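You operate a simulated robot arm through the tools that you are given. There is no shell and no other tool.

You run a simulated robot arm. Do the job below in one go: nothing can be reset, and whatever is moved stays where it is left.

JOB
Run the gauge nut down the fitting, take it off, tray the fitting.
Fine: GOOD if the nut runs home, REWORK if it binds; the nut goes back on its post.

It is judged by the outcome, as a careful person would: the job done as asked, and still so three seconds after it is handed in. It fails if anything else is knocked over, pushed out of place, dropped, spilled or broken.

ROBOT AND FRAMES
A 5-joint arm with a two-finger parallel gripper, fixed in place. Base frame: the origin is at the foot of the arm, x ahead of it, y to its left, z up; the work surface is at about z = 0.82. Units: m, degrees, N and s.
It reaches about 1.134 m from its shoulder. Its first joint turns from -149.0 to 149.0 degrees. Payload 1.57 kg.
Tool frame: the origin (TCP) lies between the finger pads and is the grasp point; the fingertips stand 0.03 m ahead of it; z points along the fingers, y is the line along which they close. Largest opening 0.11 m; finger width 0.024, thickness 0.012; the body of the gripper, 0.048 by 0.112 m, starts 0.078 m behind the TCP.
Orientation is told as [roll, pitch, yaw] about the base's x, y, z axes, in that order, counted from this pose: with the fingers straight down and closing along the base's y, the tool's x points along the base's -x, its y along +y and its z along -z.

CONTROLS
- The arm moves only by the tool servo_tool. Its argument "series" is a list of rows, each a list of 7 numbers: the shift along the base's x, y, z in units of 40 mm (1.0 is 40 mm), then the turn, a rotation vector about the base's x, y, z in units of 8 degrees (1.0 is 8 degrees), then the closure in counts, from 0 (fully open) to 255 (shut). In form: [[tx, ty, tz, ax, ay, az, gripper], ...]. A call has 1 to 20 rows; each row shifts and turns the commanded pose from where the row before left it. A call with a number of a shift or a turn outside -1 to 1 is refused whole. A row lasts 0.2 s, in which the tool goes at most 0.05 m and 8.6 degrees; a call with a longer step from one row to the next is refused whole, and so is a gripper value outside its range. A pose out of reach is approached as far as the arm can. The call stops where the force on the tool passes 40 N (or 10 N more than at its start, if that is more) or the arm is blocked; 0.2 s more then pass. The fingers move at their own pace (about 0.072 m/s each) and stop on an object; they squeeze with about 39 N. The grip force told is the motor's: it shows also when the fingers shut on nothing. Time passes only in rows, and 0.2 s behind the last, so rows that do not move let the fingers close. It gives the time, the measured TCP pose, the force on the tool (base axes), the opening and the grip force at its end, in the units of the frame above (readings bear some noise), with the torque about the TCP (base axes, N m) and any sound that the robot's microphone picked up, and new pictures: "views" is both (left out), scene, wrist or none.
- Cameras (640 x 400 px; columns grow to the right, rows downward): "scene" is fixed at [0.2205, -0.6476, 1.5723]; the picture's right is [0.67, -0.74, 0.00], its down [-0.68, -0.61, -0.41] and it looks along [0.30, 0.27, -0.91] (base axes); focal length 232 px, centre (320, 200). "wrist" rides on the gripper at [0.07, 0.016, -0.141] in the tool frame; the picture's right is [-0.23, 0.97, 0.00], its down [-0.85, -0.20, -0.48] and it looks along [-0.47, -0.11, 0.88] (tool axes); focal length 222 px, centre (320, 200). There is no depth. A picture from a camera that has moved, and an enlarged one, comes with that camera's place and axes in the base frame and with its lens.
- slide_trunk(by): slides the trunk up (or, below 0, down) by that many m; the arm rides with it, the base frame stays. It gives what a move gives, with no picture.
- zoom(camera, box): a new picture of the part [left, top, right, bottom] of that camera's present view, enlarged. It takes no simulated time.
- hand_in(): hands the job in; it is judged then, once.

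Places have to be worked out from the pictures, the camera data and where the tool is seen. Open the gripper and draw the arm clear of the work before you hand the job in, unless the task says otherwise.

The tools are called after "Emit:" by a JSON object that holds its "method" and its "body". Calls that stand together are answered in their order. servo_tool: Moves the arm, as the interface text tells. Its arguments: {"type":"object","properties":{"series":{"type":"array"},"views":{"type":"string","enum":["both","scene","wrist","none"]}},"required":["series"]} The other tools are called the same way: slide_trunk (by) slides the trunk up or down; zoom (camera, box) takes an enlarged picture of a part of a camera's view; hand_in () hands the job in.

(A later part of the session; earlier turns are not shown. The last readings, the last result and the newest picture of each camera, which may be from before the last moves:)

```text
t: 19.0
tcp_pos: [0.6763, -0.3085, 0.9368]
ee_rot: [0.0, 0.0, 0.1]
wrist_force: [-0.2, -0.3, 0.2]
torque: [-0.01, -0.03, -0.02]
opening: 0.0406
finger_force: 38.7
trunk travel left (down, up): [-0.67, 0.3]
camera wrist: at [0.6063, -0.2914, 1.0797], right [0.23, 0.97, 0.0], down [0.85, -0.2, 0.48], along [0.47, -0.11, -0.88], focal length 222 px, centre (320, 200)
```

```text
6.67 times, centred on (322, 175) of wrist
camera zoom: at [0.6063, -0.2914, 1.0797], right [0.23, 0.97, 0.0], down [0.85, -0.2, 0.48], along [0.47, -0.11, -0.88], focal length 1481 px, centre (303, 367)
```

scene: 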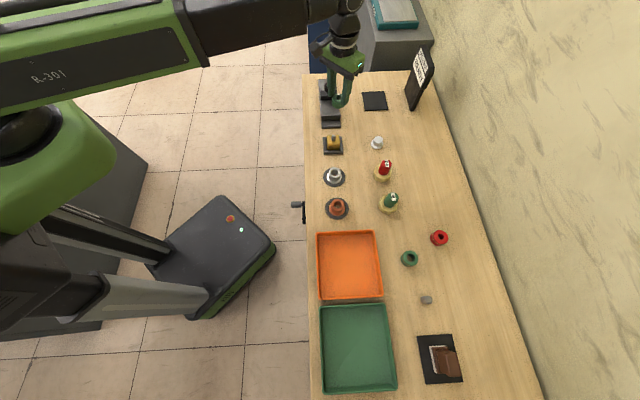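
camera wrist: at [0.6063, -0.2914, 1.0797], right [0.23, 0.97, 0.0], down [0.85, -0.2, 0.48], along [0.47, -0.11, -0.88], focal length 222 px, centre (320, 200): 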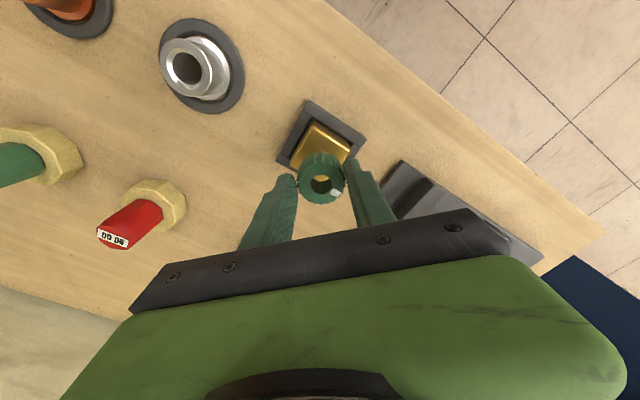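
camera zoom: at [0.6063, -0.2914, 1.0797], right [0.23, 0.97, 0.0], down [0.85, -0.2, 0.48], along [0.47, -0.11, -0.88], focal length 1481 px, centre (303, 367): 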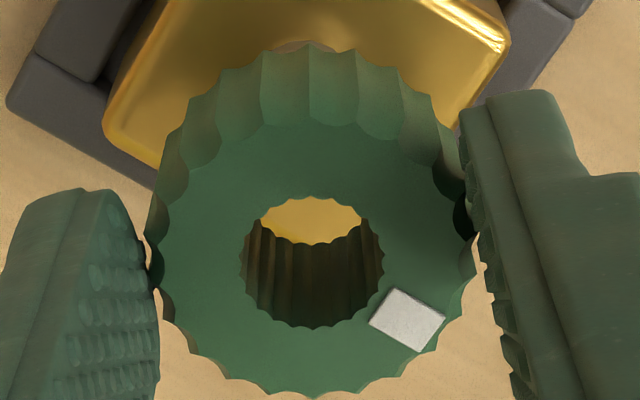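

The wrist view suggests alignment but the scene view suggests the nut may be ~3 mm off in one direction. I'll measure the bare post at high zoom, since the nut sat centred on it, to calibrate both views.

Emit:
{"method": "zoom", "body": {"camera": "scene", "box": [365, 130, 390, 155]}}

Emit:
{"method": "zoom", "body": {"camera": "scene", "box": [322, 125, 347, 150]}}

```text
16.00 times, centred on (378, 142) of scene
camera zoom: at [0.2205, -0.6476, 1.5723], right [0.67, -0.74, 0.0], down [-0.68, -0.61, -0.41], along [0.3, 0.27, -0.91], focal length 3720 px, centre (-600, 1120)
```

zoom: 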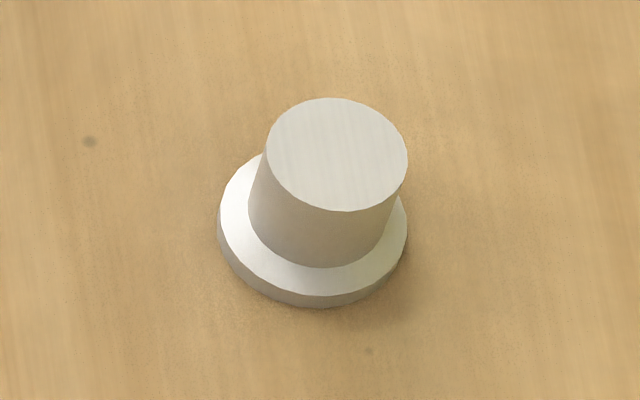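

```text
16.00 times, centred on (334, 138) of scene
camera zoom: at [0.2205, -0.6476, 1.5723], right [0.67, -0.74, 0.0], down [-0.68, -0.61, -0.41], along [0.3, 0.27, -0.91], focal length 3720 px, centre (88, 1200)
```

zoom: 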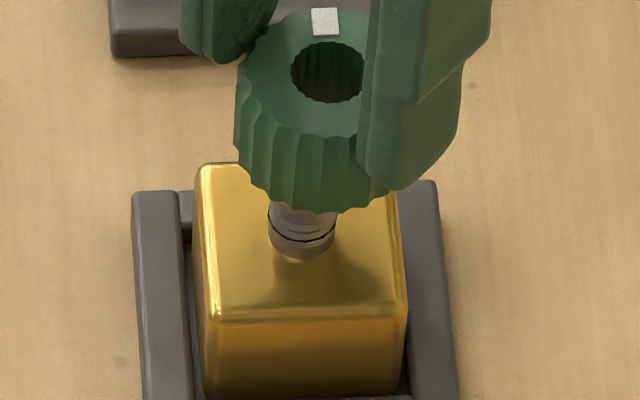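

Heights inferred from the two cameras disagree by about 1 cm, so I need a cleaner look. I'll spin the gripper 40° so the scene camera sees the fingers side-on and shows the finger-nut overlap and any eccentricity.

Emit:
{"method": "servo_tool", "body": {"series": [[0, 0, 0, 0, 0, 1, 255], [0, 0, 0, 0, 0, 1, 255], [0, 0, 0, 0, 0, 1, 255], [0, 0, 0, 0, 0, 1, 255], [0, 0, 0, 0, 0, 1, 255], [0, 0, 0, 0, 0, 0, 255]], "views": "wrist"}}

Emit:
{"method": "zoom", "body": {"camera": "scene", "box": [320, 118, 350, 148]}}

Emit:
{"method": "zoom", "body": {"camera": "wrist", "box": [260, 110, 380, 220]}}

```text
t: 20.4
tcp_pos: [0.6768, -0.3083, 0.9356]
ee_rot: [0.1, 0.0, 40.1]
wrist_force: [-0.2, -1.0, -0.7]
torque: [-0.02, 0.02, 0.0]
opening: 0.0404
finger_force: 38.9
trunk travel left (down, up): [-0.67, 0.3]
camera wrist: at [0.6124, -0.3399, 1.0797], right [-0.45, 0.89, 0.0], down [0.78, 0.4, 0.48], along [0.43, 0.22, -0.88], focal length 222 px, centre (320, 200)
```

wrist: 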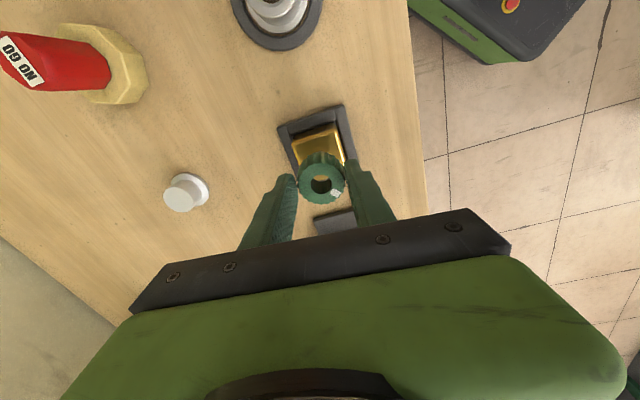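

```text
13.33 times, centred on (335, 133) of scene
camera zoom: at [0.2205, -0.6476, 1.5723], right [0.67, -0.74, 0.0], down [-0.68, -0.61, -0.41], along [0.3, 0.27, -0.91], focal length 3100 px, centre (120, 1093)
```

zoom: 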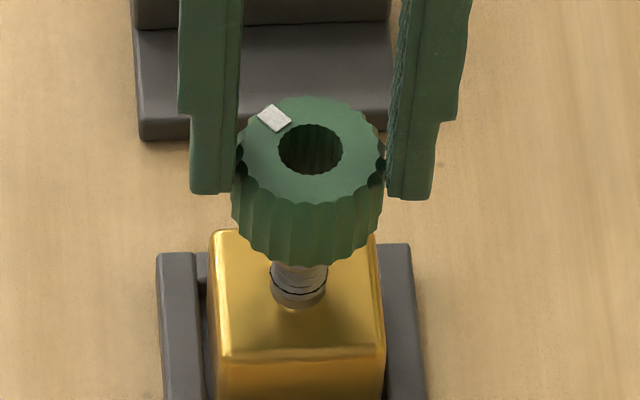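

```text
3.64 times, centred on (320, 165) of wrist
camera zoom: at [0.6124, -0.3399, 1.0797], right [-0.45, 0.89, 0.0], down [0.78, 0.4, 0.48], along [0.43, 0.22, -0.88], focal length 808 px, centre (320, 327)
```

zoom: 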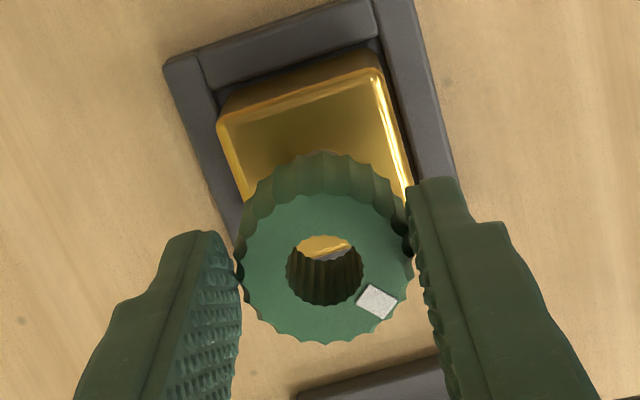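

The spin test shows the nut sits about 4.6 mm off the gripper's axis and only ~5 mm of it is gripped, because heights are ~12 mm lower than I first judged. I'll take it back to its post and regrip it centred and deeper.

Emit:
{"method": "slide_trunk", "body": {"by": 0.04}}

Emit:
{"method": "servo_tool", "body": {"series": [[0.7394, -0.7706, 0, 0, 0, -1, 255], [0.7394, -0.7706, 0, 0, 0, -1, 255], [0.7394, -0.7706, 0, 0, 0, -1, 255], [0.7394, -0.7706, 0, 0, 0, -1, 255], [0, 0, 0, 0, 0, -1, 255], [0, 0, 0, 0, 0, 0, 255], [0, 0, 0, 0, 0, 0, 255]], "views": "wrist"}}

```text
t: 21.2
tcp_pos: [0.6762, -0.3074, 0.9783]
ee_rot: [0.1, 0.0, 40.0]
wrist_force: [0.3, -0.1, -1.0]
torque: [0.02, 0.0, 0.02]
opening: 0.0407
finger_force: 39.0
trunk travel left (down, up): [-0.71, 0.26]
```

```text
t: 22.8
tcp_pos: [0.7963, -0.431, 0.9763]
ee_rot: [0.0, 0.1, -0.2]
wrist_force: [0.4, 0.5, 0.4]
torque: [0.02, 0.01, -0.03]
opening: 0.0406
finger_force: 38.9
trunk travel left (down, up): [-0.71, 0.26]
camera wrist: at [0.7258, -0.4148, 1.1197], right [0.23, 0.97, 0.0], down [0.85, -0.2, 0.48], along [0.47, -0.11, -0.88], focal length 222 px, centre (320, 200)
```

wrist: 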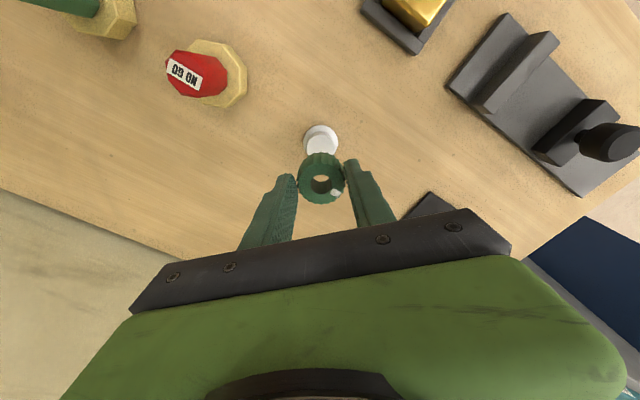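

I'm over the post with a 1.2 mm x error; I'll correct it and lower to just above the set-down height.

Emit:
{"method": "servo_tool", "body": {"series": [[-0.03, 0.005, 0, 0, 0, 0, 255], [0, 0, 0, 0, 0, 0, 255]], "views": "none"}}

Emit:
{"method": "slide_trunk", "body": {"by": -0.073}}

Emit:
{"method": "zoom", "body": {"camera": "wrist", "box": [260, 110, 380, 220]}}

Emit:
{"method": "zoom", "body": {"camera": "scene", "box": [360, 120, 395, 155]}}

```text
t: 23.4
tcp_pos: [0.7943, -0.4318, 0.978]
ee_rot: [0.1, 0.0, 0.0]
wrist_force: [0.4, 0.2, -0.2]
torque: [0.01, 0.06, 0.0]
opening: 0.0405
finger_force: 39.2
trunk travel left (down, up): [-0.71, 0.26]
```

```text
t: 24.5
tcp_pos: [0.7939, -0.4317, 0.904]
ee_rot: [0.0, -0.1, 0.0]
wrist_force: [-0.2, 0.3, -0.6]
torque: [0.01, -0.01, 0.0]
opening: 0.0406
finger_force: 38.3
trunk travel left (down, up): [-0.637, 0.333]
```

```text
3.64 times, centred on (320, 165) of wrist
camera zoom: at [0.7238, -0.4149, 1.0467], right [0.23, 0.97, 0.0], down [0.85, -0.2, 0.48], along [0.47, -0.11, -0.88], focal length 808 px, centre (320, 327)
```

zoom: 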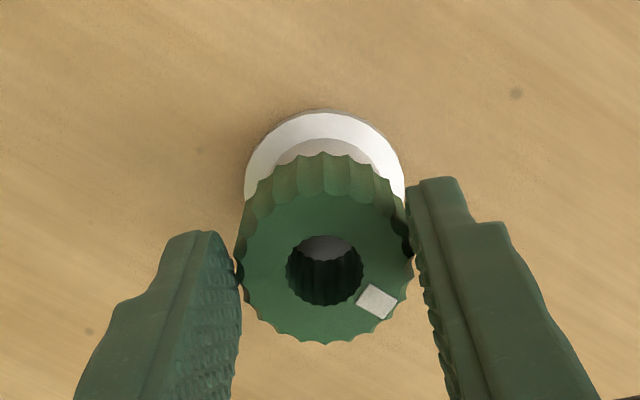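

```text
11.43 times, centred on (378, 138) of scene
camera zoom: at [0.2205, -0.6476, 1.5723], right [0.67, -0.74, 0.0], down [-0.68, -0.61, -0.41], along [0.3, 0.27, -0.91], focal length 2657 px, centre (-337, 914)
```

zoom: 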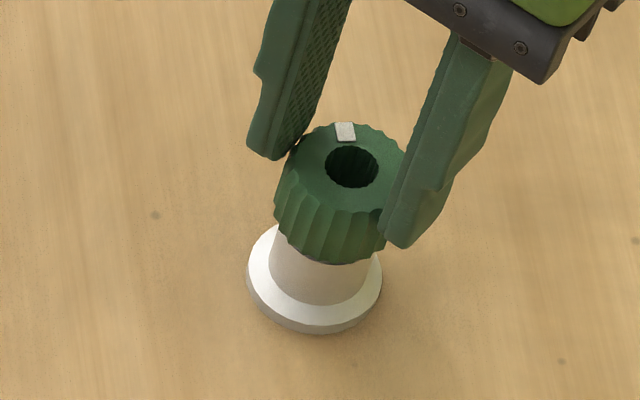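

I'm 4 mm above the set-down height with a sub-millimetre offset; I'll nudge it and lower the rest of the way, watching for contact force.

Emit:
{"method": "servo_tool", "body": {"series": [[0.018, 0.006, 0, 0, 0, 0, 255], [0, 0, 0, 0, 0, 0, 255]], "views": "none"}}

Emit:
{"method": "slide_trunk", "body": {"by": -0.0037}}

Emit:
{"method": "zoom", "body": {"camera": "wrist", "box": [260, 110, 380, 220]}}

```text
t: 25.1
tcp_pos: [0.7946, -0.4308, 0.9043]
ee_rot: [0.1, 0.1, 0.0]
wrist_force: [0.3, 0.0, -0.7]
torque: [-0.02, -0.01, 0.02]
opening: 0.0406
finger_force: 39.2
trunk travel left (down, up): [-0.637, 0.333]
```

```text
t: 25.6
tcp_pos: [0.7949, -0.4314, 0.9006]
ee_rot: [0.0, 0.1, 0.0]
wrist_force: [-0.1, 0.2, -0.7]
torque: [-0.01, 0.0, 0.0]
opening: 0.0404
finger_force: 38.7
trunk travel left (down, up): [-0.633, 0.337]
```

```text
3.64 times, centred on (320, 165) of wrist
camera zoom: at [0.7244, -0.4148, 1.0429], right [0.23, 0.97, 0.0], down [0.86, -0.2, 0.48], along [0.47, -0.11, -0.88], focal length 808 px, centre (320, 327)
```

zoom: 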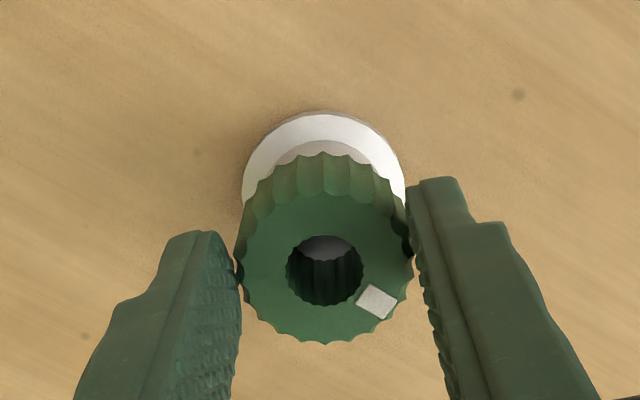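

The nut is back at its original resting height. I'll release it by opening partway and check it stands still.

Emit:
{"method": "servo_tool", "body": {"series": [[0, 0, 0, 0, 0, 0, 150], [0, 0, 0, 0, 0, 0, 130], [0, 0, 0, 0, 0, 0, 110], [0, 0, 0, 0, 0, 0, 110]], "views": "wrist"}}

Emit:
{"method": "zoom", "body": {"camera": "wrist", "box": [260, 110, 380, 220]}}

Emit:
{"method": "zoom", "body": {"camera": "scene", "box": [365, 125, 390, 150]}}

```text
t: 26.6
tcp_pos: [0.7945, -0.4317, 0.9011]
ee_rot: [0.0, 0.1, 0.0]
wrist_force: [-0.1, -0.6, -0.8]
torque: [0.01, -0.02, -0.01]
opening: 0.0626
finger_force: 0.0
trunk travel left (down, up): [-0.633, 0.337]
camera wrist: at [0.7243, -0.4147, 1.043], right [0.23, 0.97, 0.0], down [0.85, -0.2, 0.48], along [0.47, -0.11, -0.88], focal length 222 px, centre (320, 200)
```

wrist: 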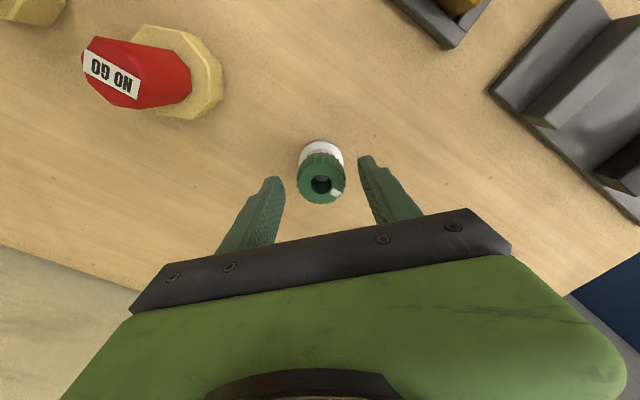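

```text
3.64 times, centred on (320, 165) of wrist
camera zoom: at [0.7243, -0.4147, 1.043], right [0.23, 0.97, 0.0], down [0.85, -0.2, 0.48], along [0.47, -0.11, -0.88], focal length 808 px, centre (320, 327)
```

zoom: 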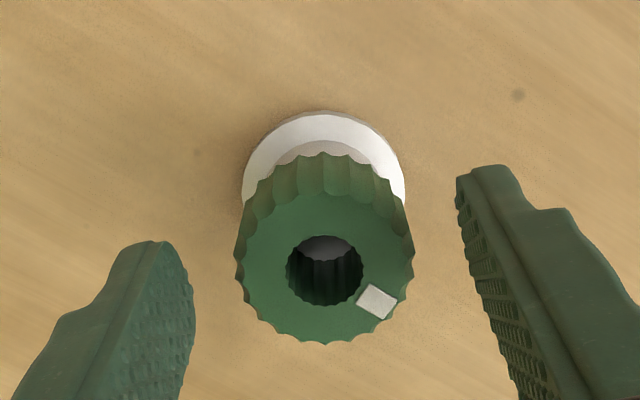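

```text
16.00 times, centred on (378, 138) of scene
camera zoom: at [0.2205, -0.6476, 1.5723], right [0.67, -0.74, 0.0], down [-0.68, -0.61, -0.41], along [0.3, 0.27, -0.91], focal length 3720 px, centre (-600, 1200)
```

zoom: 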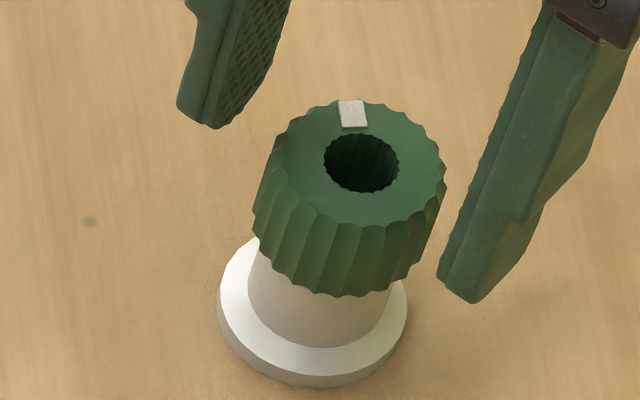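

The nut stands unmoved on the post. I'll shift +5.2 mm in x to centre on it and lower 12 mm for a deeper grip, then check.

Emit:
{"method": "servo_tool", "body": {"series": [[0.13, 0, 0, 0, 0, 0, 110], [0, 0, 0, 0, 0, 0, 110]], "views": "none"}}

Emit:
{"method": "slide_trunk", "body": {"by": -0.012}}

Emit:
{"method": "servo_tool", "body": {"series": [[0, 0, 0, 0, 0, 0, 110]], "views": "wrist"}}

Emit:
{"method": "zoom", "body": {"camera": "wrist", "box": [260, 110, 380, 220]}}

Emit:
{"method": "zoom", "body": {"camera": "scene", "box": [365, 125, 390, 150]}}

```text
t: 27.2
tcp_pos: [0.7994, -0.4311, 0.9005]
ee_rot: [0.0, 0.0, 0.0]
wrist_force: [-0.3, -0.3, -0.5]
torque: [-0.02, 0.01, 0.0]
opening: 0.0625
finger_force: 0.0
trunk travel left (down, up): [-0.633, 0.337]
```

```text
t: 27.8
tcp_pos: [0.8005, -0.4316, 0.8893]
ee_rot: [0.0, -0.1, 0.0]
wrist_force: [-0.1, -0.4, 0.3]
torque: [-0.03, 0.01, 0.01]
opening: 0.0627
finger_force: 0.1
trunk travel left (down, up): [-0.621, 0.349]
```

```text
t: 28.2
tcp_pos: [0.7977, -0.4301, 0.8877]
ee_rot: [0.0, 0.0, 0.0]
wrist_force: [-0.5, -0.8, -0.6]
torque: [0.02, -0.02, -0.05]
opening: 0.0624
finger_force: 0.2
trunk travel left (down, up): [-0.621, 0.349]
camera wrist: at [0.7295, -0.4147, 1.0311], right [0.23, 0.97, 0.0], down [0.85, -0.2, 0.48], along [0.47, -0.11, -0.88], focal length 222 px, centre (320, 200)
```

wrist: 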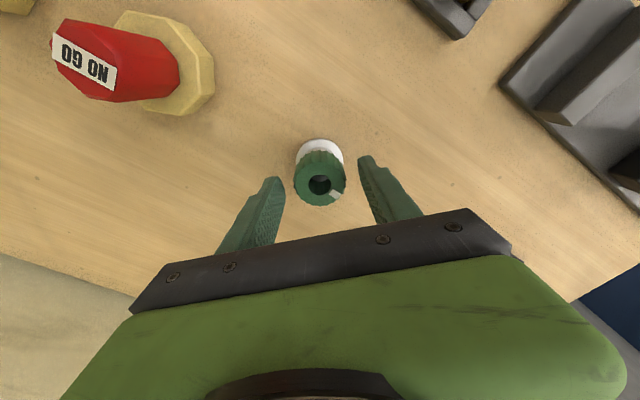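

```text
3.64 times, centred on (320, 165) of wrist
camera zoom: at [0.7295, -0.4147, 1.0311], right [0.23, 0.97, 0.0], down [0.85, -0.2, 0.48], along [0.47, -0.11, -0.88], focal length 808 px, centre (320, 327)
```

zoom: 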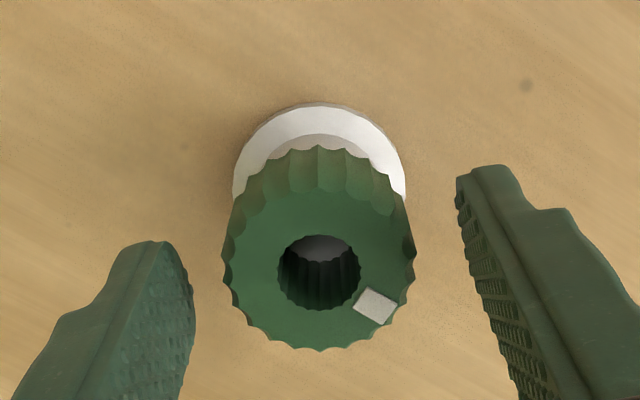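

```text
16.00 times, centred on (378, 138) of scene
camera zoom: at [0.2205, -0.6476, 1.5723], right [0.67, -0.74, 0.0], down [-0.68, -0.61, -0.41], along [0.3, 0.27, -0.91], focal length 3720 px, centre (-600, 1200)
```

zoom: 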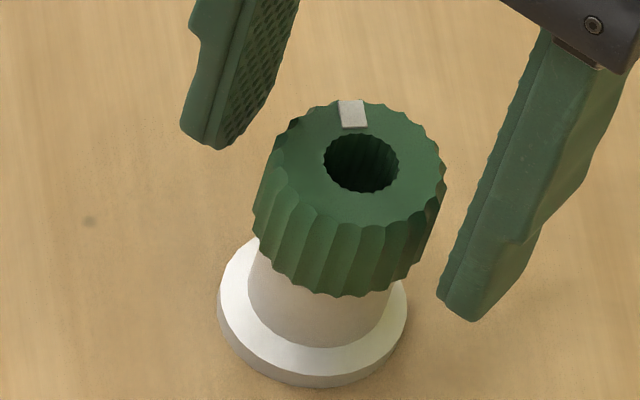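

Now the nut axis matches the tool axis within a few tenths of a millimetre and the fingertips reach ~17 mm down its side. I'll close the gripper.

Emit:
{"method": "servo_tool", "body": {"series": [[0, 0, 0, 0, 0, 0, 140], [0, 0, 0, 0, 0, 0, 160], [0, 0, 0, 0, 0, 0, 200], [0, 0, 0, 0, 0, 0, 255], [0, 0, 0, 0, 0, 0, 255], [0, 0, 0, 0, 0, 0, 255]], "views": "wrist"}}

Emit:
{"method": "zoom", "body": {"camera": "wrist", "box": [260, 110, 380, 220]}}

Emit:
{"method": "zoom", "body": {"camera": "scene", "box": [365, 125, 390, 150]}}

```text
t: 29.6
tcp_pos: [0.7998, -0.4311, 0.8884]
ee_rot: [0.0, 0.0, 0.1]
wrist_force: [-0.3, -1.2, 1.1]
torque: [-0.04, -0.01, -0.02]
opening: 0.0405
finger_force: 38.8
trunk travel left (down, up): [-0.621, 0.349]
camera wrist: at [0.7294, -0.4146, 1.0311], right [0.23, 0.97, 0.0], down [0.85, -0.2, 0.48], along [0.47, -0.11, -0.88], focal length 222 px, centre (320, 200)
```

wrist: 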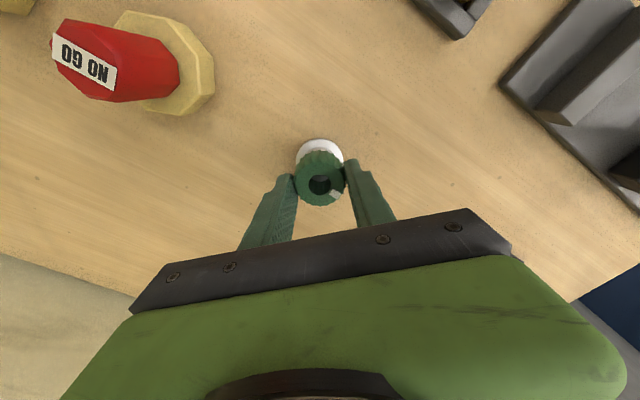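

```text
3.64 times, centred on (320, 165) of wrist
camera zoom: at [0.7294, -0.4146, 1.0311], right [0.23, 0.97, 0.0], down [0.85, -0.2, 0.48], along [0.47, -0.11, -0.88], focal length 808 px, centre (320, 327)
```

zoom: 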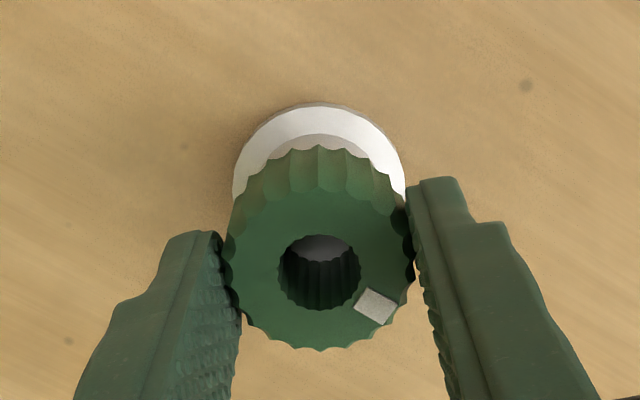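

```text
16.00 times, centred on (378, 138) of scene
camera zoom: at [0.2205, -0.6476, 1.5723], right [0.67, -0.74, 0.0], down [-0.68, -0.61, -0.41], along [0.3, 0.27, -0.91], focal length 3720 px, centre (-600, 1200)
```

zoom: 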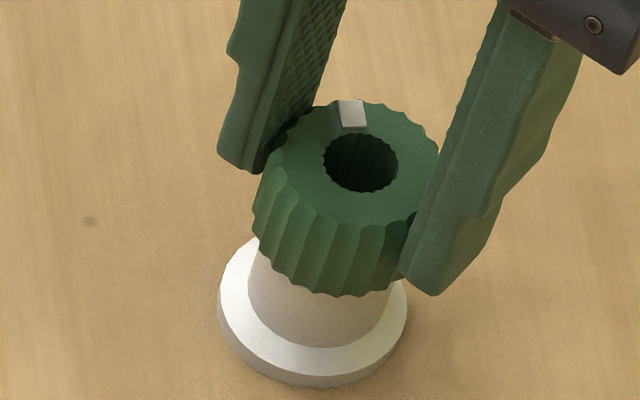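

The grip is now centred and secure. I'll lift the nut 0.15 m and carry it to above the fitting (camera target x 0.6084, y -0.2913).

Emit:
{"method": "slide_trunk", "body": {"by": 0.15}}

Emit:
{"method": "servo_tool", "body": {"series": [[-0.7563, 0.7706, 0, 0, 0, 0, 255], [-0.7563, 0.7706, 0, 0, 0, 0, 255], [-0.7563, 0.7706, 0, 0, 0, 0, 255], [-0.7563, 0.7706, 0, 0, 0, 0, 255], [0, 0, 0, 0, 0, 0, 255], [0, 0, 0, 0, 0, 0, 255]], "views": "wrist"}}

Emit:
{"method": "zoom", "body": {"camera": "wrist", "box": [290, 110, 350, 160]}}

Emit:
{"method": "zoom", "body": {"camera": "wrist", "box": [290, 140, 350, 215]}}

```text
t: 31.4
tcp_pos: [0.8004, -0.4306, 1.0377]
ee_rot: [0.0, 0.0, 0.0]
wrist_force: [0.4, -0.3, -0.9]
torque: [-0.03, 0.0, 0.0]
opening: 0.0401
finger_force: 38.9
trunk travel left (down, up): [-0.771, 0.199]
```

```text
t: 32.8
tcp_pos: [0.6782, -0.3099, 1.0393]
ee_rot: [0.1, -0.1, 0.0]
wrist_force: [0.8, 0.9, -0.9]
torque: [0.0, -0.02, -0.03]
opening: 0.0405
finger_force: 39.0
trunk travel left (down, up): [-0.771, 0.199]
camera wrist: at [0.6088, -0.2923, 1.1811], right [0.23, 0.97, 0.0], down [0.85, -0.2, 0.48], along [0.47, -0.11, -0.88], focal length 222 px, centre (320, 200)
```

wrist: 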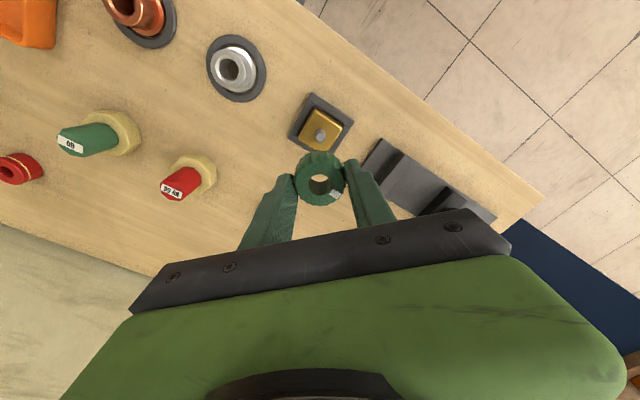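

```text
8.00 times, centred on (320, 135) of wrist
camera zoom: at [0.6088, -0.2923, 1.1811], right [0.23, 0.97, 0.0], down [0.85, -0.2, 0.48], along [0.47, -0.11, -0.88], focal length 1777 px, centre (320, 720)
```

zoom: 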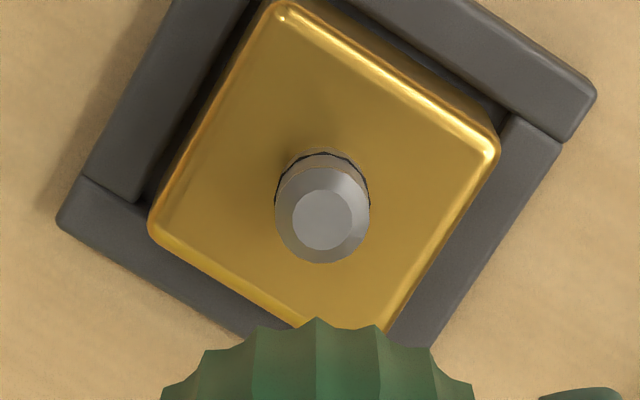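

```text
5.33 times, centred on (320, 178) of wrist
camera zoom: at [0.6088, -0.2923, 1.1811], right [0.23, 0.97, 0.0], down [0.85, -0.2, 0.48], along [0.47, -0.11, -0.88], focal length 1185 px, centre (320, 320)
```

zoom: 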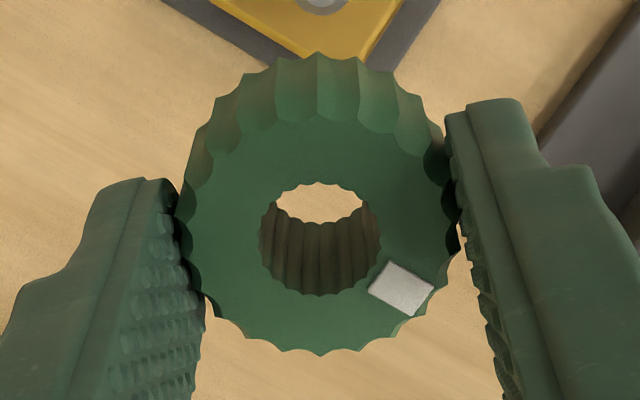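

The stud sits within 1 mm of the nut axis; I'll make the last (-0.3, +0.9) mm correction and lower to about 10 mm above the stud, then check with both cameras.

Emit:
{"method": "servo_tool", "body": {"series": [[-0.0075, 0.0225, 0, 0, 0, 0, 255], [0, 0, 0, 0, 0, 0, 255]], "views": "none"}}

Emit:
{"method": "slide_trunk", "body": {"by": -0.113}}

Emit:
{"method": "zoom", "body": {"camera": "scene", "box": [320, 118, 350, 148]}}

Emit:
{"method": "zoom", "body": {"camera": "wrist", "box": [260, 110, 380, 220]}}

```text
t: 33.4
tcp_pos: [0.6772, -0.3081, 1.0383]
ee_rot: [0.0, 0.0, 0.0]
wrist_force: [0.2, -0.4, -0.7]
torque: [-0.02, 0.0, 0.01]
opening: 0.0406
finger_force: 38.8
trunk travel left (down, up): [-0.771, 0.199]
```

```text
t: 34.8
tcp_pos: [0.678, -0.3087, 0.9246]
ee_rot: [0.0, 0.0, 0.0]
wrist_force: [-0.9, -0.6, -1.1]
torque: [0.01, -0.02, 0.04]
opening: 0.0406
finger_force: 39.2
trunk travel left (down, up): [-0.658, 0.312]
```

```text
13.33 times, centred on (335, 133) of scene
camera zoom: at [0.2205, -0.6476, 1.5723], right [0.67, -0.74, 0.0], down [-0.68, -0.61, -0.41], along [0.3, 0.27, -0.91], focal length 3100 px, centre (120, 1093)
```

zoom: 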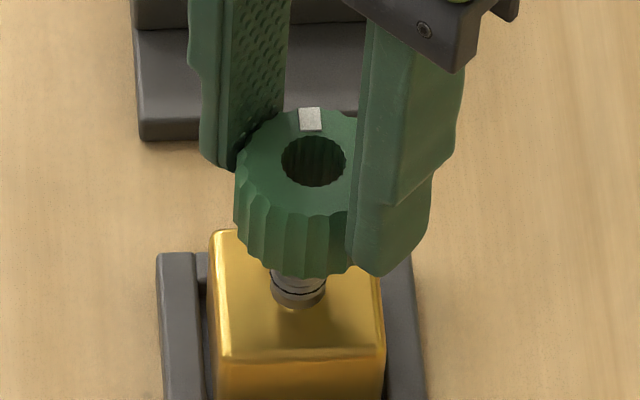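

```text
3.64 times, centred on (320, 165) of wrist
camera zoom: at [0.608, -0.2914, 1.0681], right [0.23, 0.97, 0.0], down [0.85, -0.2, 0.48], along [0.47, -0.11, -0.88], focal length 808 px, centre (320, 327)
```

zoom: 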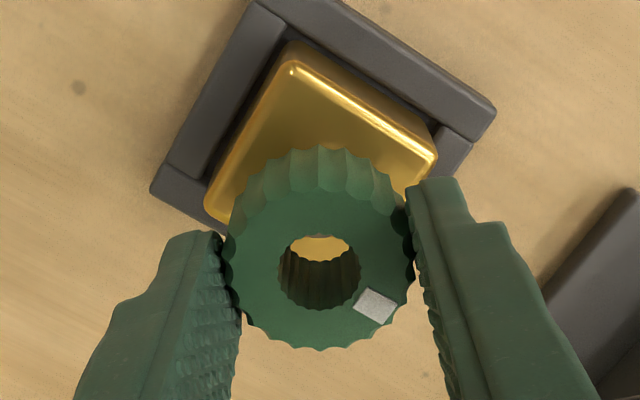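

Scene view shows the nut nearly over the stud. I'll zoom tighter to measure the residual offset.

Emit:
{"method": "zoom", "body": {"camera": "scene", "box": [327, 127, 343, 143]}}

Emit:
{"method": "zoom", "body": {"camera": "scene", "box": [326, 130, 340, 142]}}

```text
16.00 times, centred on (335, 135) of scene
camera zoom: at [0.2205, -0.6476, 1.5723], right [0.67, -0.74, 0.0], down [-0.68, -0.61, -0.41], along [0.3, 0.27, -0.91], focal length 3720 px, centre (80, 1240)
```

zoom: 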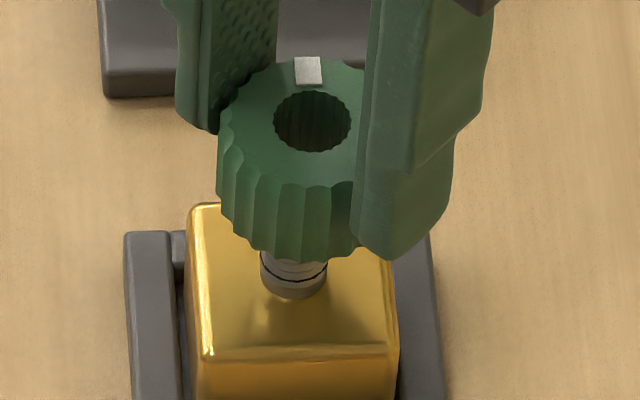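

```text
16.00 times, centred on (333, 136) of scene
camera zoom: at [0.2205, -0.6476, 1.5723], right [0.67, -0.74, 0.0], down [-0.68, -0.61, -0.41], along [0.3, 0.27, -0.91], focal length 3720 px, centre (112, 1224)
```

zoom: 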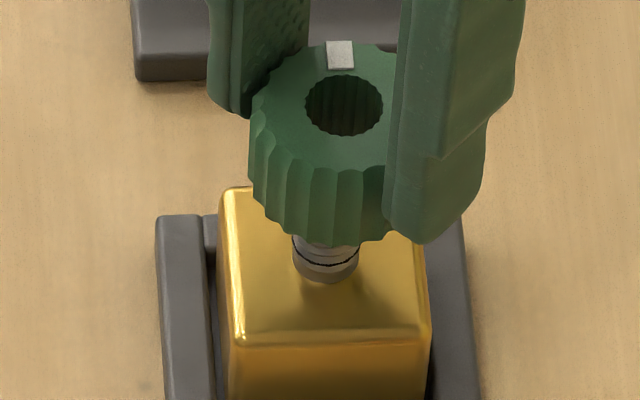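

Residual offset is under 1 mm and the stud has a generous chamfer. I'll lower in small steps while watching the force.

Emit:
{"method": "slide_trunk", "body": {"by": -0.008}}

Emit:
{"method": "slide_trunk", "body": {"by": -0.002}}

Emit:
{"method": "slide_trunk", "body": {"by": -0.001}}

```text
t: 35.4
tcp_pos: [0.6785, -0.3073, 0.9176]
ee_rot: [0.0, 0.0, 0.0]
wrist_force: [-0.1, 0.2, -0.4]
torque: [0.0, 0.0, -0.01]
opening: 0.0405
finger_force: 39.1
trunk travel left (down, up): [-0.65, 0.32]
```

```text
t: 35.9
tcp_pos: [0.6773, -0.3078, 0.9162]
ee_rot: [-0.1, 0.0, 0.0]
wrist_force: [-0.3, 0.2, -0.2]
torque: [0.0, -0.01, -0.01]
opening: 0.0407
finger_force: 39.4
trunk travel left (down, up): [-0.648, 0.322]
```

```text
t: 36.4
tcp_pos: [0.6783, -0.3074, 0.9147]
ee_rot: [0.0, 0.0, 0.0]
wrist_force: [0.0, 0.6, -0.2]
torque: [-0.05, 0.02, 0.01]
opening: 0.0405
finger_force: 39.0
trunk travel left (down, up): [-0.647, 0.323]
```

No contact yet at TCP z≈0.915. I'll continue down in 1 mm steps and look.

Emit:
{"method": "slide_trunk", "body": {"by": -0.001}}

Emit:
{"method": "slide_trunk", "body": {"by": -0.001}}

Emit:
{"method": "slide_trunk", "body": {"by": -0.001}}

Emit:
{"method": "zoom", "body": {"camera": "scene", "box": [326, 130, 340, 142]}}

Emit:
{"method": "zoom", "body": {"camera": "wrist", "box": [295, 150, 345, 200]}}

```text
t: 36.9
tcp_pos: [0.6777, -0.3078, 0.9131]
ee_rot: [0.0, 0.0, -0.1]
wrist_force: [-0.5, 0.2, -0.3]
torque: [0.01, 0.0, -0.02]
opening: 0.0405
finger_force: 39.0
trunk travel left (down, up): [-0.646, 0.324]
```

```text
t: 37.4
tcp_pos: [0.6789, -0.3081, 0.9114]
ee_rot: [0.0, 0.0, -0.1]
wrist_force: [0.6, 0.1, -1.2]
torque: [0.01, 0.0, -0.03]
opening: 0.0403
finger_force: 39.1
trunk travel left (down, up): [-0.645, 0.325]
```

```text
t: 38.0
tcp_pos: [0.6777, -0.3089, 0.9117]
ee_rot: [-0.1, 0.0, 0.0]
wrist_force: [-0.6, 0.0, 0.3]
torque: [0.0, 0.03, 0.02]
opening: 0.0403
finger_force: 39.5
trunk travel left (down, up): [-0.644, 0.326]
```

```text
16.00 times, centred on (333, 136) of scene
camera zoom: at [0.2205, -0.6476, 1.5723], right [0.67, -0.74, 0.0], down [-0.68, -0.61, -0.41], along [0.3, 0.27, -0.91], focal length 3720 px, centre (112, 1224)
```

zoom: 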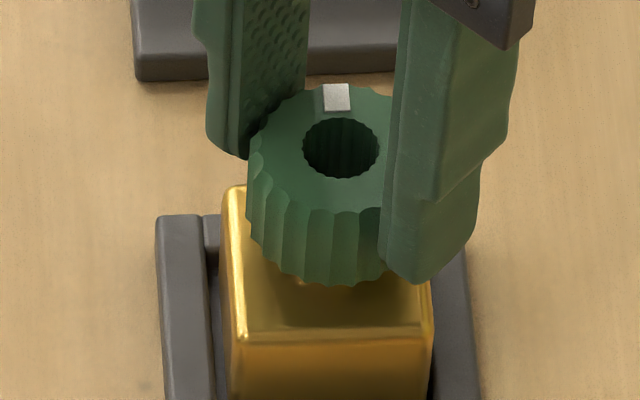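

```text
8.00 times, centred on (320, 175) of wrist
camera zoom: at [0.6081, -0.2914, 1.054], right [0.23, 0.97, 0.0], down [0.85, -0.2, 0.48], along [0.47, -0.11, -0.88], focal length 1777 px, centre (320, 400)
```

zoom: 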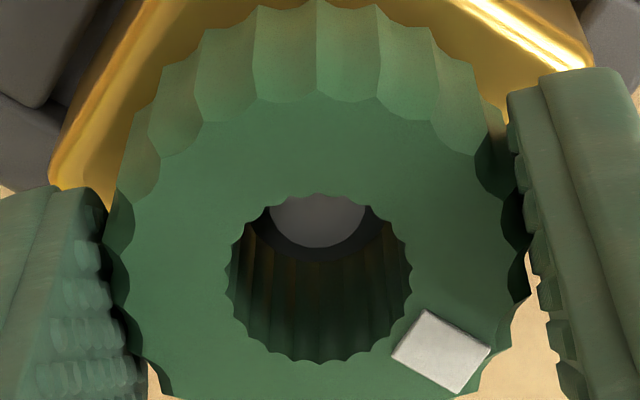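

Looking through the bore, the stud's flat top is visible and well centred, apparently just entering the nut. I'll keep lowering 1 mm at a time until the thread makes contact.

Emit:
{"method": "slide_trunk", "body": {"by": -0.001}}

Emit:
{"method": "slide_trunk", "body": {"by": -0.001}}

Emit:
{"method": "slide_trunk", "body": {"by": -0.001}}

Emit:
{"method": "zoom", "body": {"camera": "wrist", "box": [295, 150, 345, 200]}}

```text
t: 38.5
tcp_pos: [0.6791, -0.3071, 0.9098]
ee_rot: [0.0, 0.0, 0.1]
wrist_force: [0.3, 0.0, -0.8]
torque: [0.0, 0.0, -0.01]
opening: 0.0406
finger_force: 38.9
trunk travel left (down, up): [-0.643, 0.327]
```

```text
t: 39.0
tcp_pos: [0.6779, -0.3089, 0.9102]
ee_rot: [0.0, 0.0, -0.1]
wrist_force: [0.5, -0.2, -0.4]
torque: [-0.01, -0.01, -0.01]
opening: 0.0404
finger_force: 38.7
trunk travel left (down, up): [-0.642, 0.328]
```

```text
t: 39.5
tcp_pos: [0.6777, -0.3078, 0.9082]
ee_rot: [0.0, 0.0, 0.0]
wrist_force: [-0.5, -0.2, -3.8]
torque: [0.03, 0.01, 0.01]
opening: 0.0406
finger_force: 38.8
trunk travel left (down, up): [-0.641, 0.329]
```

```text
8.00 times, centred on (320, 175) of wrist
camera zoom: at [0.6082, -0.2915, 1.0508], right [0.23, 0.97, 0.0], down [0.86, -0.2, 0.48], along [0.47, -0.11, -0.88], focal length 1777 px, centre (320, 400)
```

zoom: 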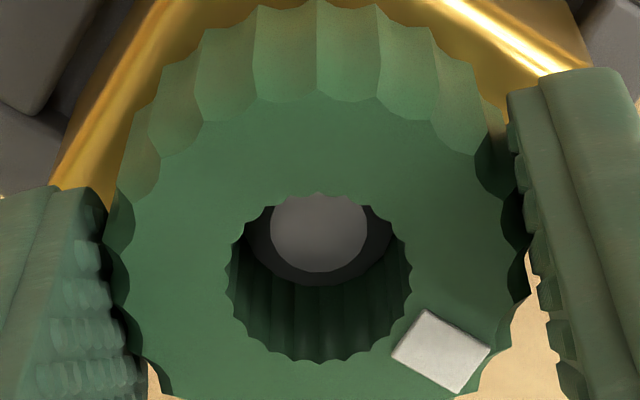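

Force z changed to -3.8 N, so contact is starting. I'll lower another 0.5 mm to confirm.

Emit:
{"method": "slide_trunk", "body": {"by": -0.0005}}

Emit:
{"method": "servo_tool", "body": {"series": [[0, 0, 0, 0, 0, 0, 255]], "views": "none"}}

```text
t: 40.0
tcp_pos: [0.679, -0.3071, 0.9077]
ee_rot: [0.0, 0.0, 0.0]
wrist_force: [0.4, -1.7, -1.2]
torque: [-0.02, -0.04, 0.01]
opening: 0.0407
finger_force: 38.4
trunk travel left (down, up): [-0.641, 0.329]
```

```text
t: 40.4
tcp_pos: [0.6777, -0.3072, 0.9074]
ee_rot: [0.1, 0.0, 0.0]
wrist_force: [0.6, 1.3, -0.7]
torque: [0.06, -0.05, 0.0]
opening: 0.0405
finger_force: 39.2
trunk travel left (down, up): [-0.641, 0.329]
```

No sustained force yet. I'll continue in 1 mm steps.

Emit:
{"method": "slide_trunk", "body": {"by": -0.001}}

Emit:
{"method": "slide_trunk", "body": {"by": -0.001}}

Emit:
{"method": "servo_tool", "body": {"series": [[0, 0, 0, 0, 0, 0, 255]], "views": "wrist"}}

Emit:
{"method": "zoom", "body": {"camera": "wrist", "box": [295, 150, 345, 200]}}

Emit:
{"method": "zoom", "body": {"camera": "scene", "box": [326, 130, 340, 142]}}

```text
t: 40.9
tcp_pos: [0.677, -0.3068, 0.9078]
ee_rot: [0.1, -0.1, -0.1]
wrist_force: [5.2, -2.4, 10.9]
torque: [-0.1, -0.13, -0.01]
opening: 0.0405
finger_force: 38.9
trunk travel left (down, up): [-0.64, 0.33]
```

```text
t: 41.4
tcp_pos: [0.6785, -0.3086, 0.9067]
ee_rot: [0.0, 0.0, 0.1]
wrist_force: [8.3, -4.6, 19.3]
torque: [-0.07, -0.28, -0.02]
opening: 0.0405
finger_force: 39.4
trunk travel left (down, up): [-0.639, 0.331]
```

```text
t: 41.8
tcp_pos: [0.6784, -0.3074, 0.9059]
ee_rot: [0.0, 0.0, -0.1]
wrist_force: [7.0, -3.3, 14.7]
torque: [-0.13, -0.27, 0.02]
opening: 0.0403
finger_force: 39.0
trunk travel left (down, up): [-0.639, 0.331]
camera wrist: at [0.6076, -0.2913, 1.0488], right [0.23, 0.97, 0.0], down [0.85, -0.2, 0.48], along [0.47, -0.11, -0.88], focal length 222 px, centre (320, 200)
```

wrist: 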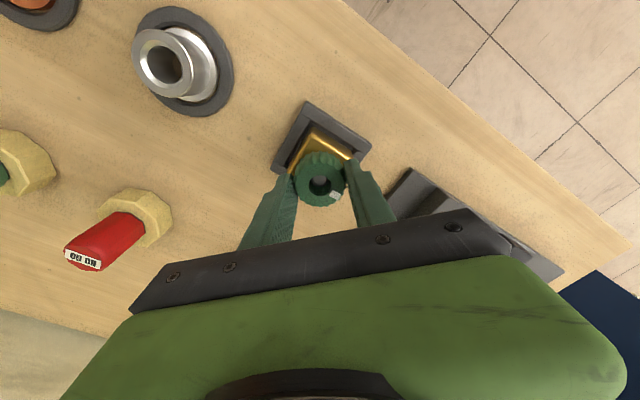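

```text
8.00 times, centred on (320, 175) of wrist
camera zoom: at [0.6076, -0.2913, 1.0488], right [0.23, 0.97, 0.0], down [0.85, -0.2, 0.48], along [0.47, -0.11, -0.88], focal length 1777 px, centre (320, 400)
```

zoom: 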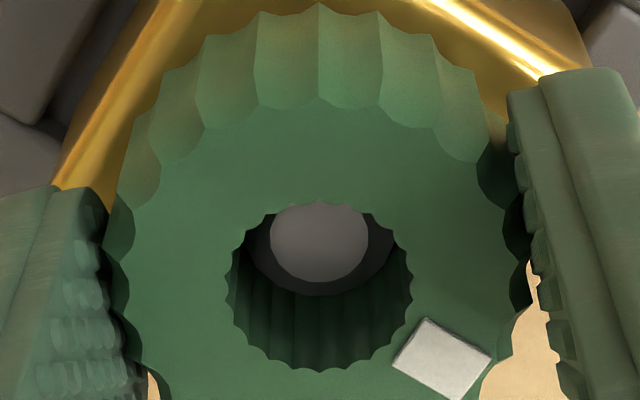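

```text
16.00 times, centred on (333, 136) of scene
camera zoom: at [0.2205, -0.6476, 1.5723], right [0.67, -0.74, 0.0], down [-0.68, -0.61, -0.41], along [0.3, 0.27, -0.91], focal length 3720 px, centre (112, 1224)
```

zoom: 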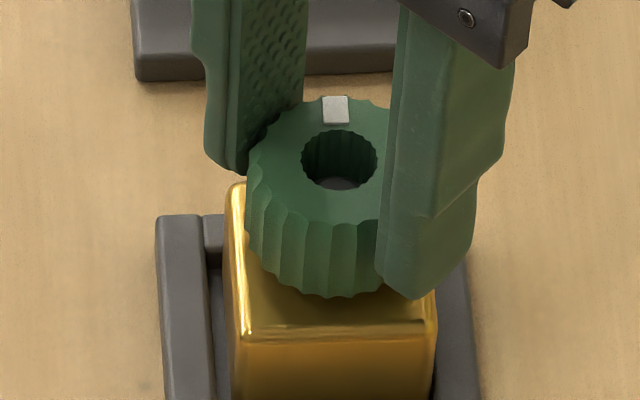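

The nut is now pressing on the stud's thread start with about 15 N, and the stud is visible centred inside the bore. I'll start turning clockwise (negative about z) and watch force and torque.

Emit:
{"method": "servo_tool", "body": {"series": [[0, 0, 0, 0, 0, -1, 255], [0, 0, 0, 0, 0, -1, 255], [0, 0, 0, 0, 0, -1, 255], [0, 0, 0, 0, 0, -1, 255], [0, 0, 0, 0, 0, -1, 255], [0, 0, 0, 0, 0, -1, 255], [0, 0, 0, 0, 0, -1, 255], [0, 0, 0, 0, 0, -1, 255], [0, 0, 0, 0, 0, -1, 255], [0, 0, 0, 0, 0, -1, 255]], "views": "wrist"}}

Emit:
{"method": "zoom", "body": {"camera": "wrist", "box": [295, 150, 345, 200]}}

Emit:
{"method": "zoom", "body": {"camera": "scene", "box": [326, 130, 340, 142]}}

```text
t: 44.0
tcp_pos: [0.678, -0.3078, 0.9061]
ee_rot: [-0.1, 0.1, -80.2]
wrist_force: [-1.1, -0.8, -3.3]
torque: [0.01, 0.06, 0.04]
opening: 0.0404
finger_force: 38.9
trunk travel left (down, up): [-0.639, 0.331]
camera wrist: at [0.682, -0.2362, 1.0484], right [1.0, -0.06, 0.0], down [-0.05, -0.88, 0.48], along [-0.03, -0.48, -0.88], focal length 222 px, centre (320, 200)
```

wrist: 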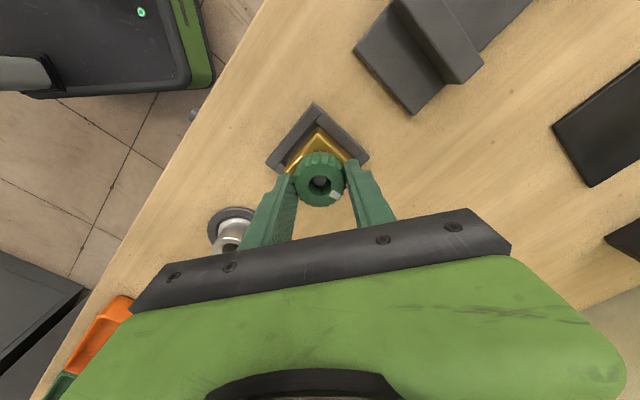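

```text
8.00 times, centred on (320, 175) of wrist
camera zoom: at [0.682, -0.2362, 1.0484], right [1.0, -0.06, 0.0], down [-0.05, -0.88, 0.48], along [-0.03, -0.48, -0.88], focal length 1777 px, centre (320, 400)
```

zoom: 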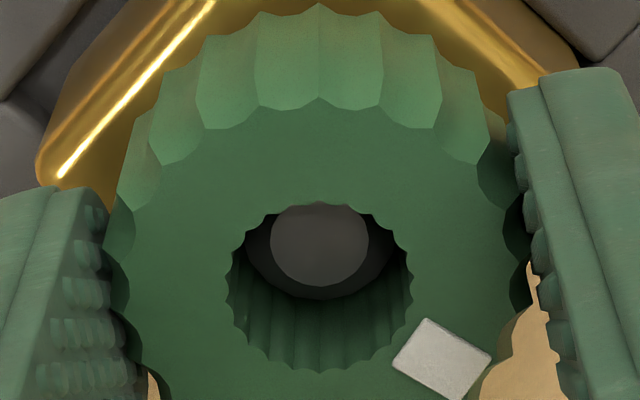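

```text
16.00 times, centred on (333, 136) of scene
camera zoom: at [0.2205, -0.6476, 1.5723], right [0.67, -0.74, 0.0], down [-0.68, -0.61, -0.41], along [0.3, 0.27, -0.91], focal length 3720 px, centre (112, 1224)
```

zoom: 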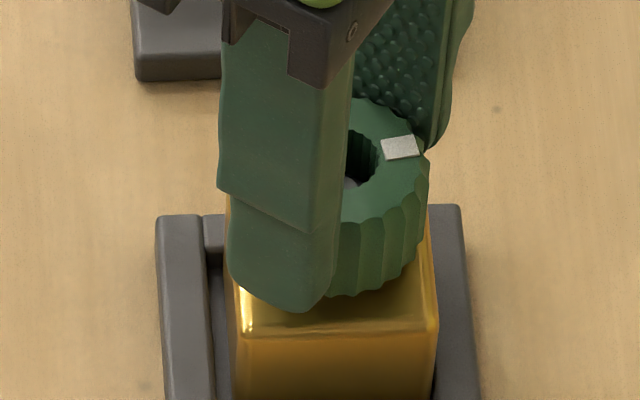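

After 80° the axial force dropped from +15 to -3 N, so the thread has caught and is drawing the nut down. I'll feed the trunk 1 mm lower and turn another 80° to learn the pitch.

Emit:
{"method": "slide_trunk", "body": {"by": -0.001}}

Emit:
{"method": "servo_tool", "body": {"series": [[0, 0, 0, 0, 0, -1, 255], [0, 0, 0, 0, 0, -1, 255], [0, 0, 0, 0, 0, -1, 255], [0, 0, 0, 0, 0, -1, 255], [0, 0, 0, 0, 0, -1, 255]], "views": "none"}}

Emit:
{"method": "servo_tool", "body": {"series": [[0, 0, 0, 0, 0, -1, 255], [0, 0, 0, 0, 0, -1, 255], [0, 0, 0, 0, 0, -1, 255], [0, 0, 0, 0, 0, -1, 255], [0, 0, 0, 0, 0, -1, 255]], "views": "wrist"}}

```text
t: 44.5
tcp_pos: [0.678, -0.307, 0.9048]
ee_rot: [0.1, -0.1, -80.0]
wrist_force: [2.3, -0.9, 4.3]
torque: [0.03, -0.03, -0.03]
opening: 0.0405
finger_force: 39.2
trunk travel left (down, up): [-0.638, 0.332]
```

```text
t: 45.7
tcp_pos: [0.6777, -0.3079, 0.904]
ee_rot: [-0.2, 0.0, -120.2]
wrist_force: [-1.8, 0.7, -2.1]
torque: [-0.01, 0.07, 0.02]
opening: 0.0403
finger_force: 38.8
trunk travel left (down, up): [-0.638, 0.332]
```

```text
t: 46.9
tcp_pos: [0.6781, -0.3081, 0.9043]
ee_rot: [0.0, 0.1, -160.3]
wrist_force: [-4.9, 0.8, -5.8]
torque: [0.12, 0.36, 0.03]
opening: 0.0404
finger_force: 39.1
trunk travel left (down, up): [-0.638, 0.332]
camera wrist: at [0.7491, -0.2994, 1.0474], right [0.12, -0.99, 0.0], down [-0.87, -0.1, 0.48], along [-0.48, -0.06, -0.88], focal length 222 px, centre (320, 200)
```

wrist: 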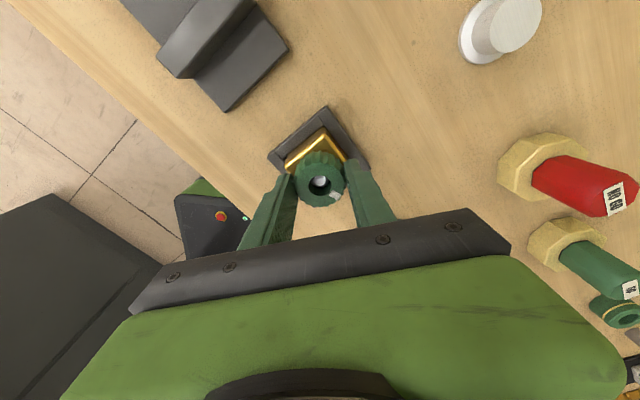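

Stiffness is about 7.6 N/mm and the nut advances roughly 1.3 mm per 80° (pitch near 5–6 mm). I'll feed 1.5 mm and turn 80° again.

Emit:
{"method": "slide_trunk", "body": {"by": -0.0015}}

Emit:
{"method": "servo_tool", "body": {"series": [[0, 0, 0, 0, 0, -1, 255], [0, 0, 0, 0, 0, -1, 255], [0, 0, 0, 0, 0, -1, 255], [0, 0, 0, 0, 0, -1, 255], [0, 0, 0, 0, 0, -1, 255], [0, 0, 0, 0, 0, -1, 255], [0, 0, 0, 0, 0, -1, 255], [0, 0, 0, 0, 0, -1, 255], [0, 0, 0, 0, 0, -1, 255], [0, 0, 0, 0, 0, -1, 255]], "views": "wrist"}}

Emit:
{"method": "zoom", "body": {"camera": "wrist", "box": [295, 150, 345, 200]}}

Emit:
{"method": "zoom", "body": {"camera": "scene", "box": [326, 130, 340, 142]}}

```text
t: 47.4
tcp_pos: [0.6787, -0.3065, 0.9036]
ee_rot: [-0.1, 0.0, -160.1]
wrist_force: [-2.0, 2.8, 2.9]
torque: [0.18, 0.13, -0.04]
opening: 0.0407
finger_force: 38.5
trunk travel left (down, up): [-0.636, 0.334]
```

```text
t: 49.1
tcp_pos: [0.6745, -0.3098, 0.9033]
ee_rot: [-1.0, 0.2, 160.6]
wrist_force: [2.6, 13.1, 6.6]
torque: [0.64, -0.18, 0.07]
opening: 0.0411
finger_force: 39.2
out of reach, approached as far as the arm can: row 5, 6, 7, 8
trunk travel left (down, up): [-0.636, 0.334]
stopped in row 8: the force on the tool passed its limit at 40 N (the readings are from after the stop); the commanded pose is now the measured one
camera wrist: at [0.735, -0.3504, 1.0466], right [-0.54, -0.84, -0.02], down [-0.75, 0.46, 0.48], along [-0.4, 0.27, -0.88], focal length 222 px, centre (320, 200)
```

wrist: 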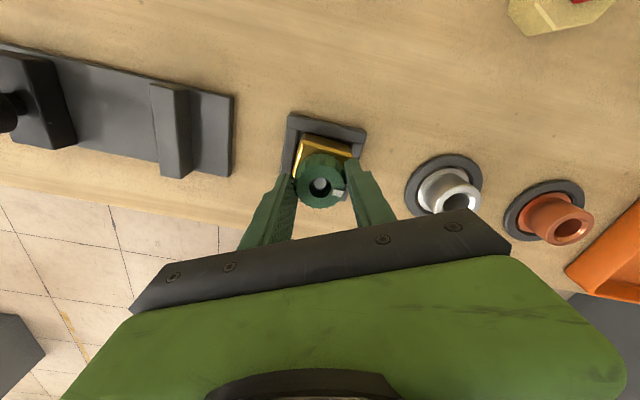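

```text
8.00 times, centred on (320, 175) of wrist
camera zoom: at [0.735, -0.3504, 1.0466], right [-0.54, -0.84, -0.02], down [-0.75, 0.46, 0.48], along [-0.4, 0.27, -0.88], focal length 1777 px, centre (320, 400)
```

zoom: 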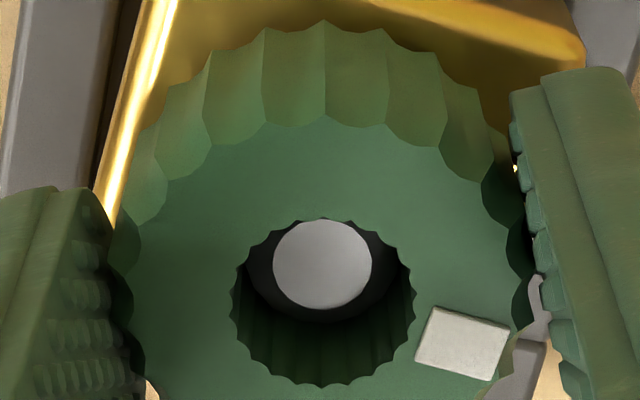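

```text
16.00 times, centred on (333, 136) of scene
camera zoom: at [0.2205, -0.6476, 1.5723], right [0.67, -0.74, 0.0], down [-0.68, -0.61, -0.41], along [0.3, 0.27, -0.91], focal length 3720 px, centre (112, 1224)
```

zoom: 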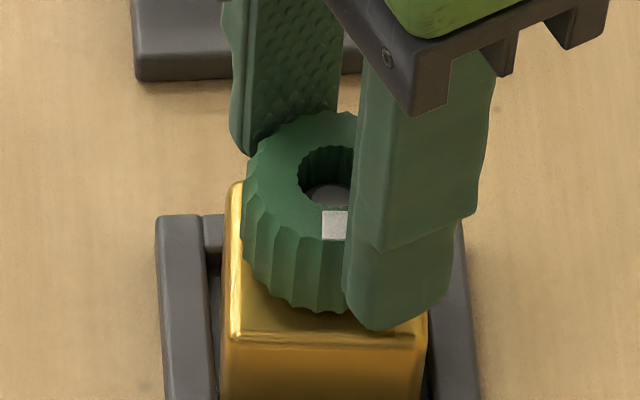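

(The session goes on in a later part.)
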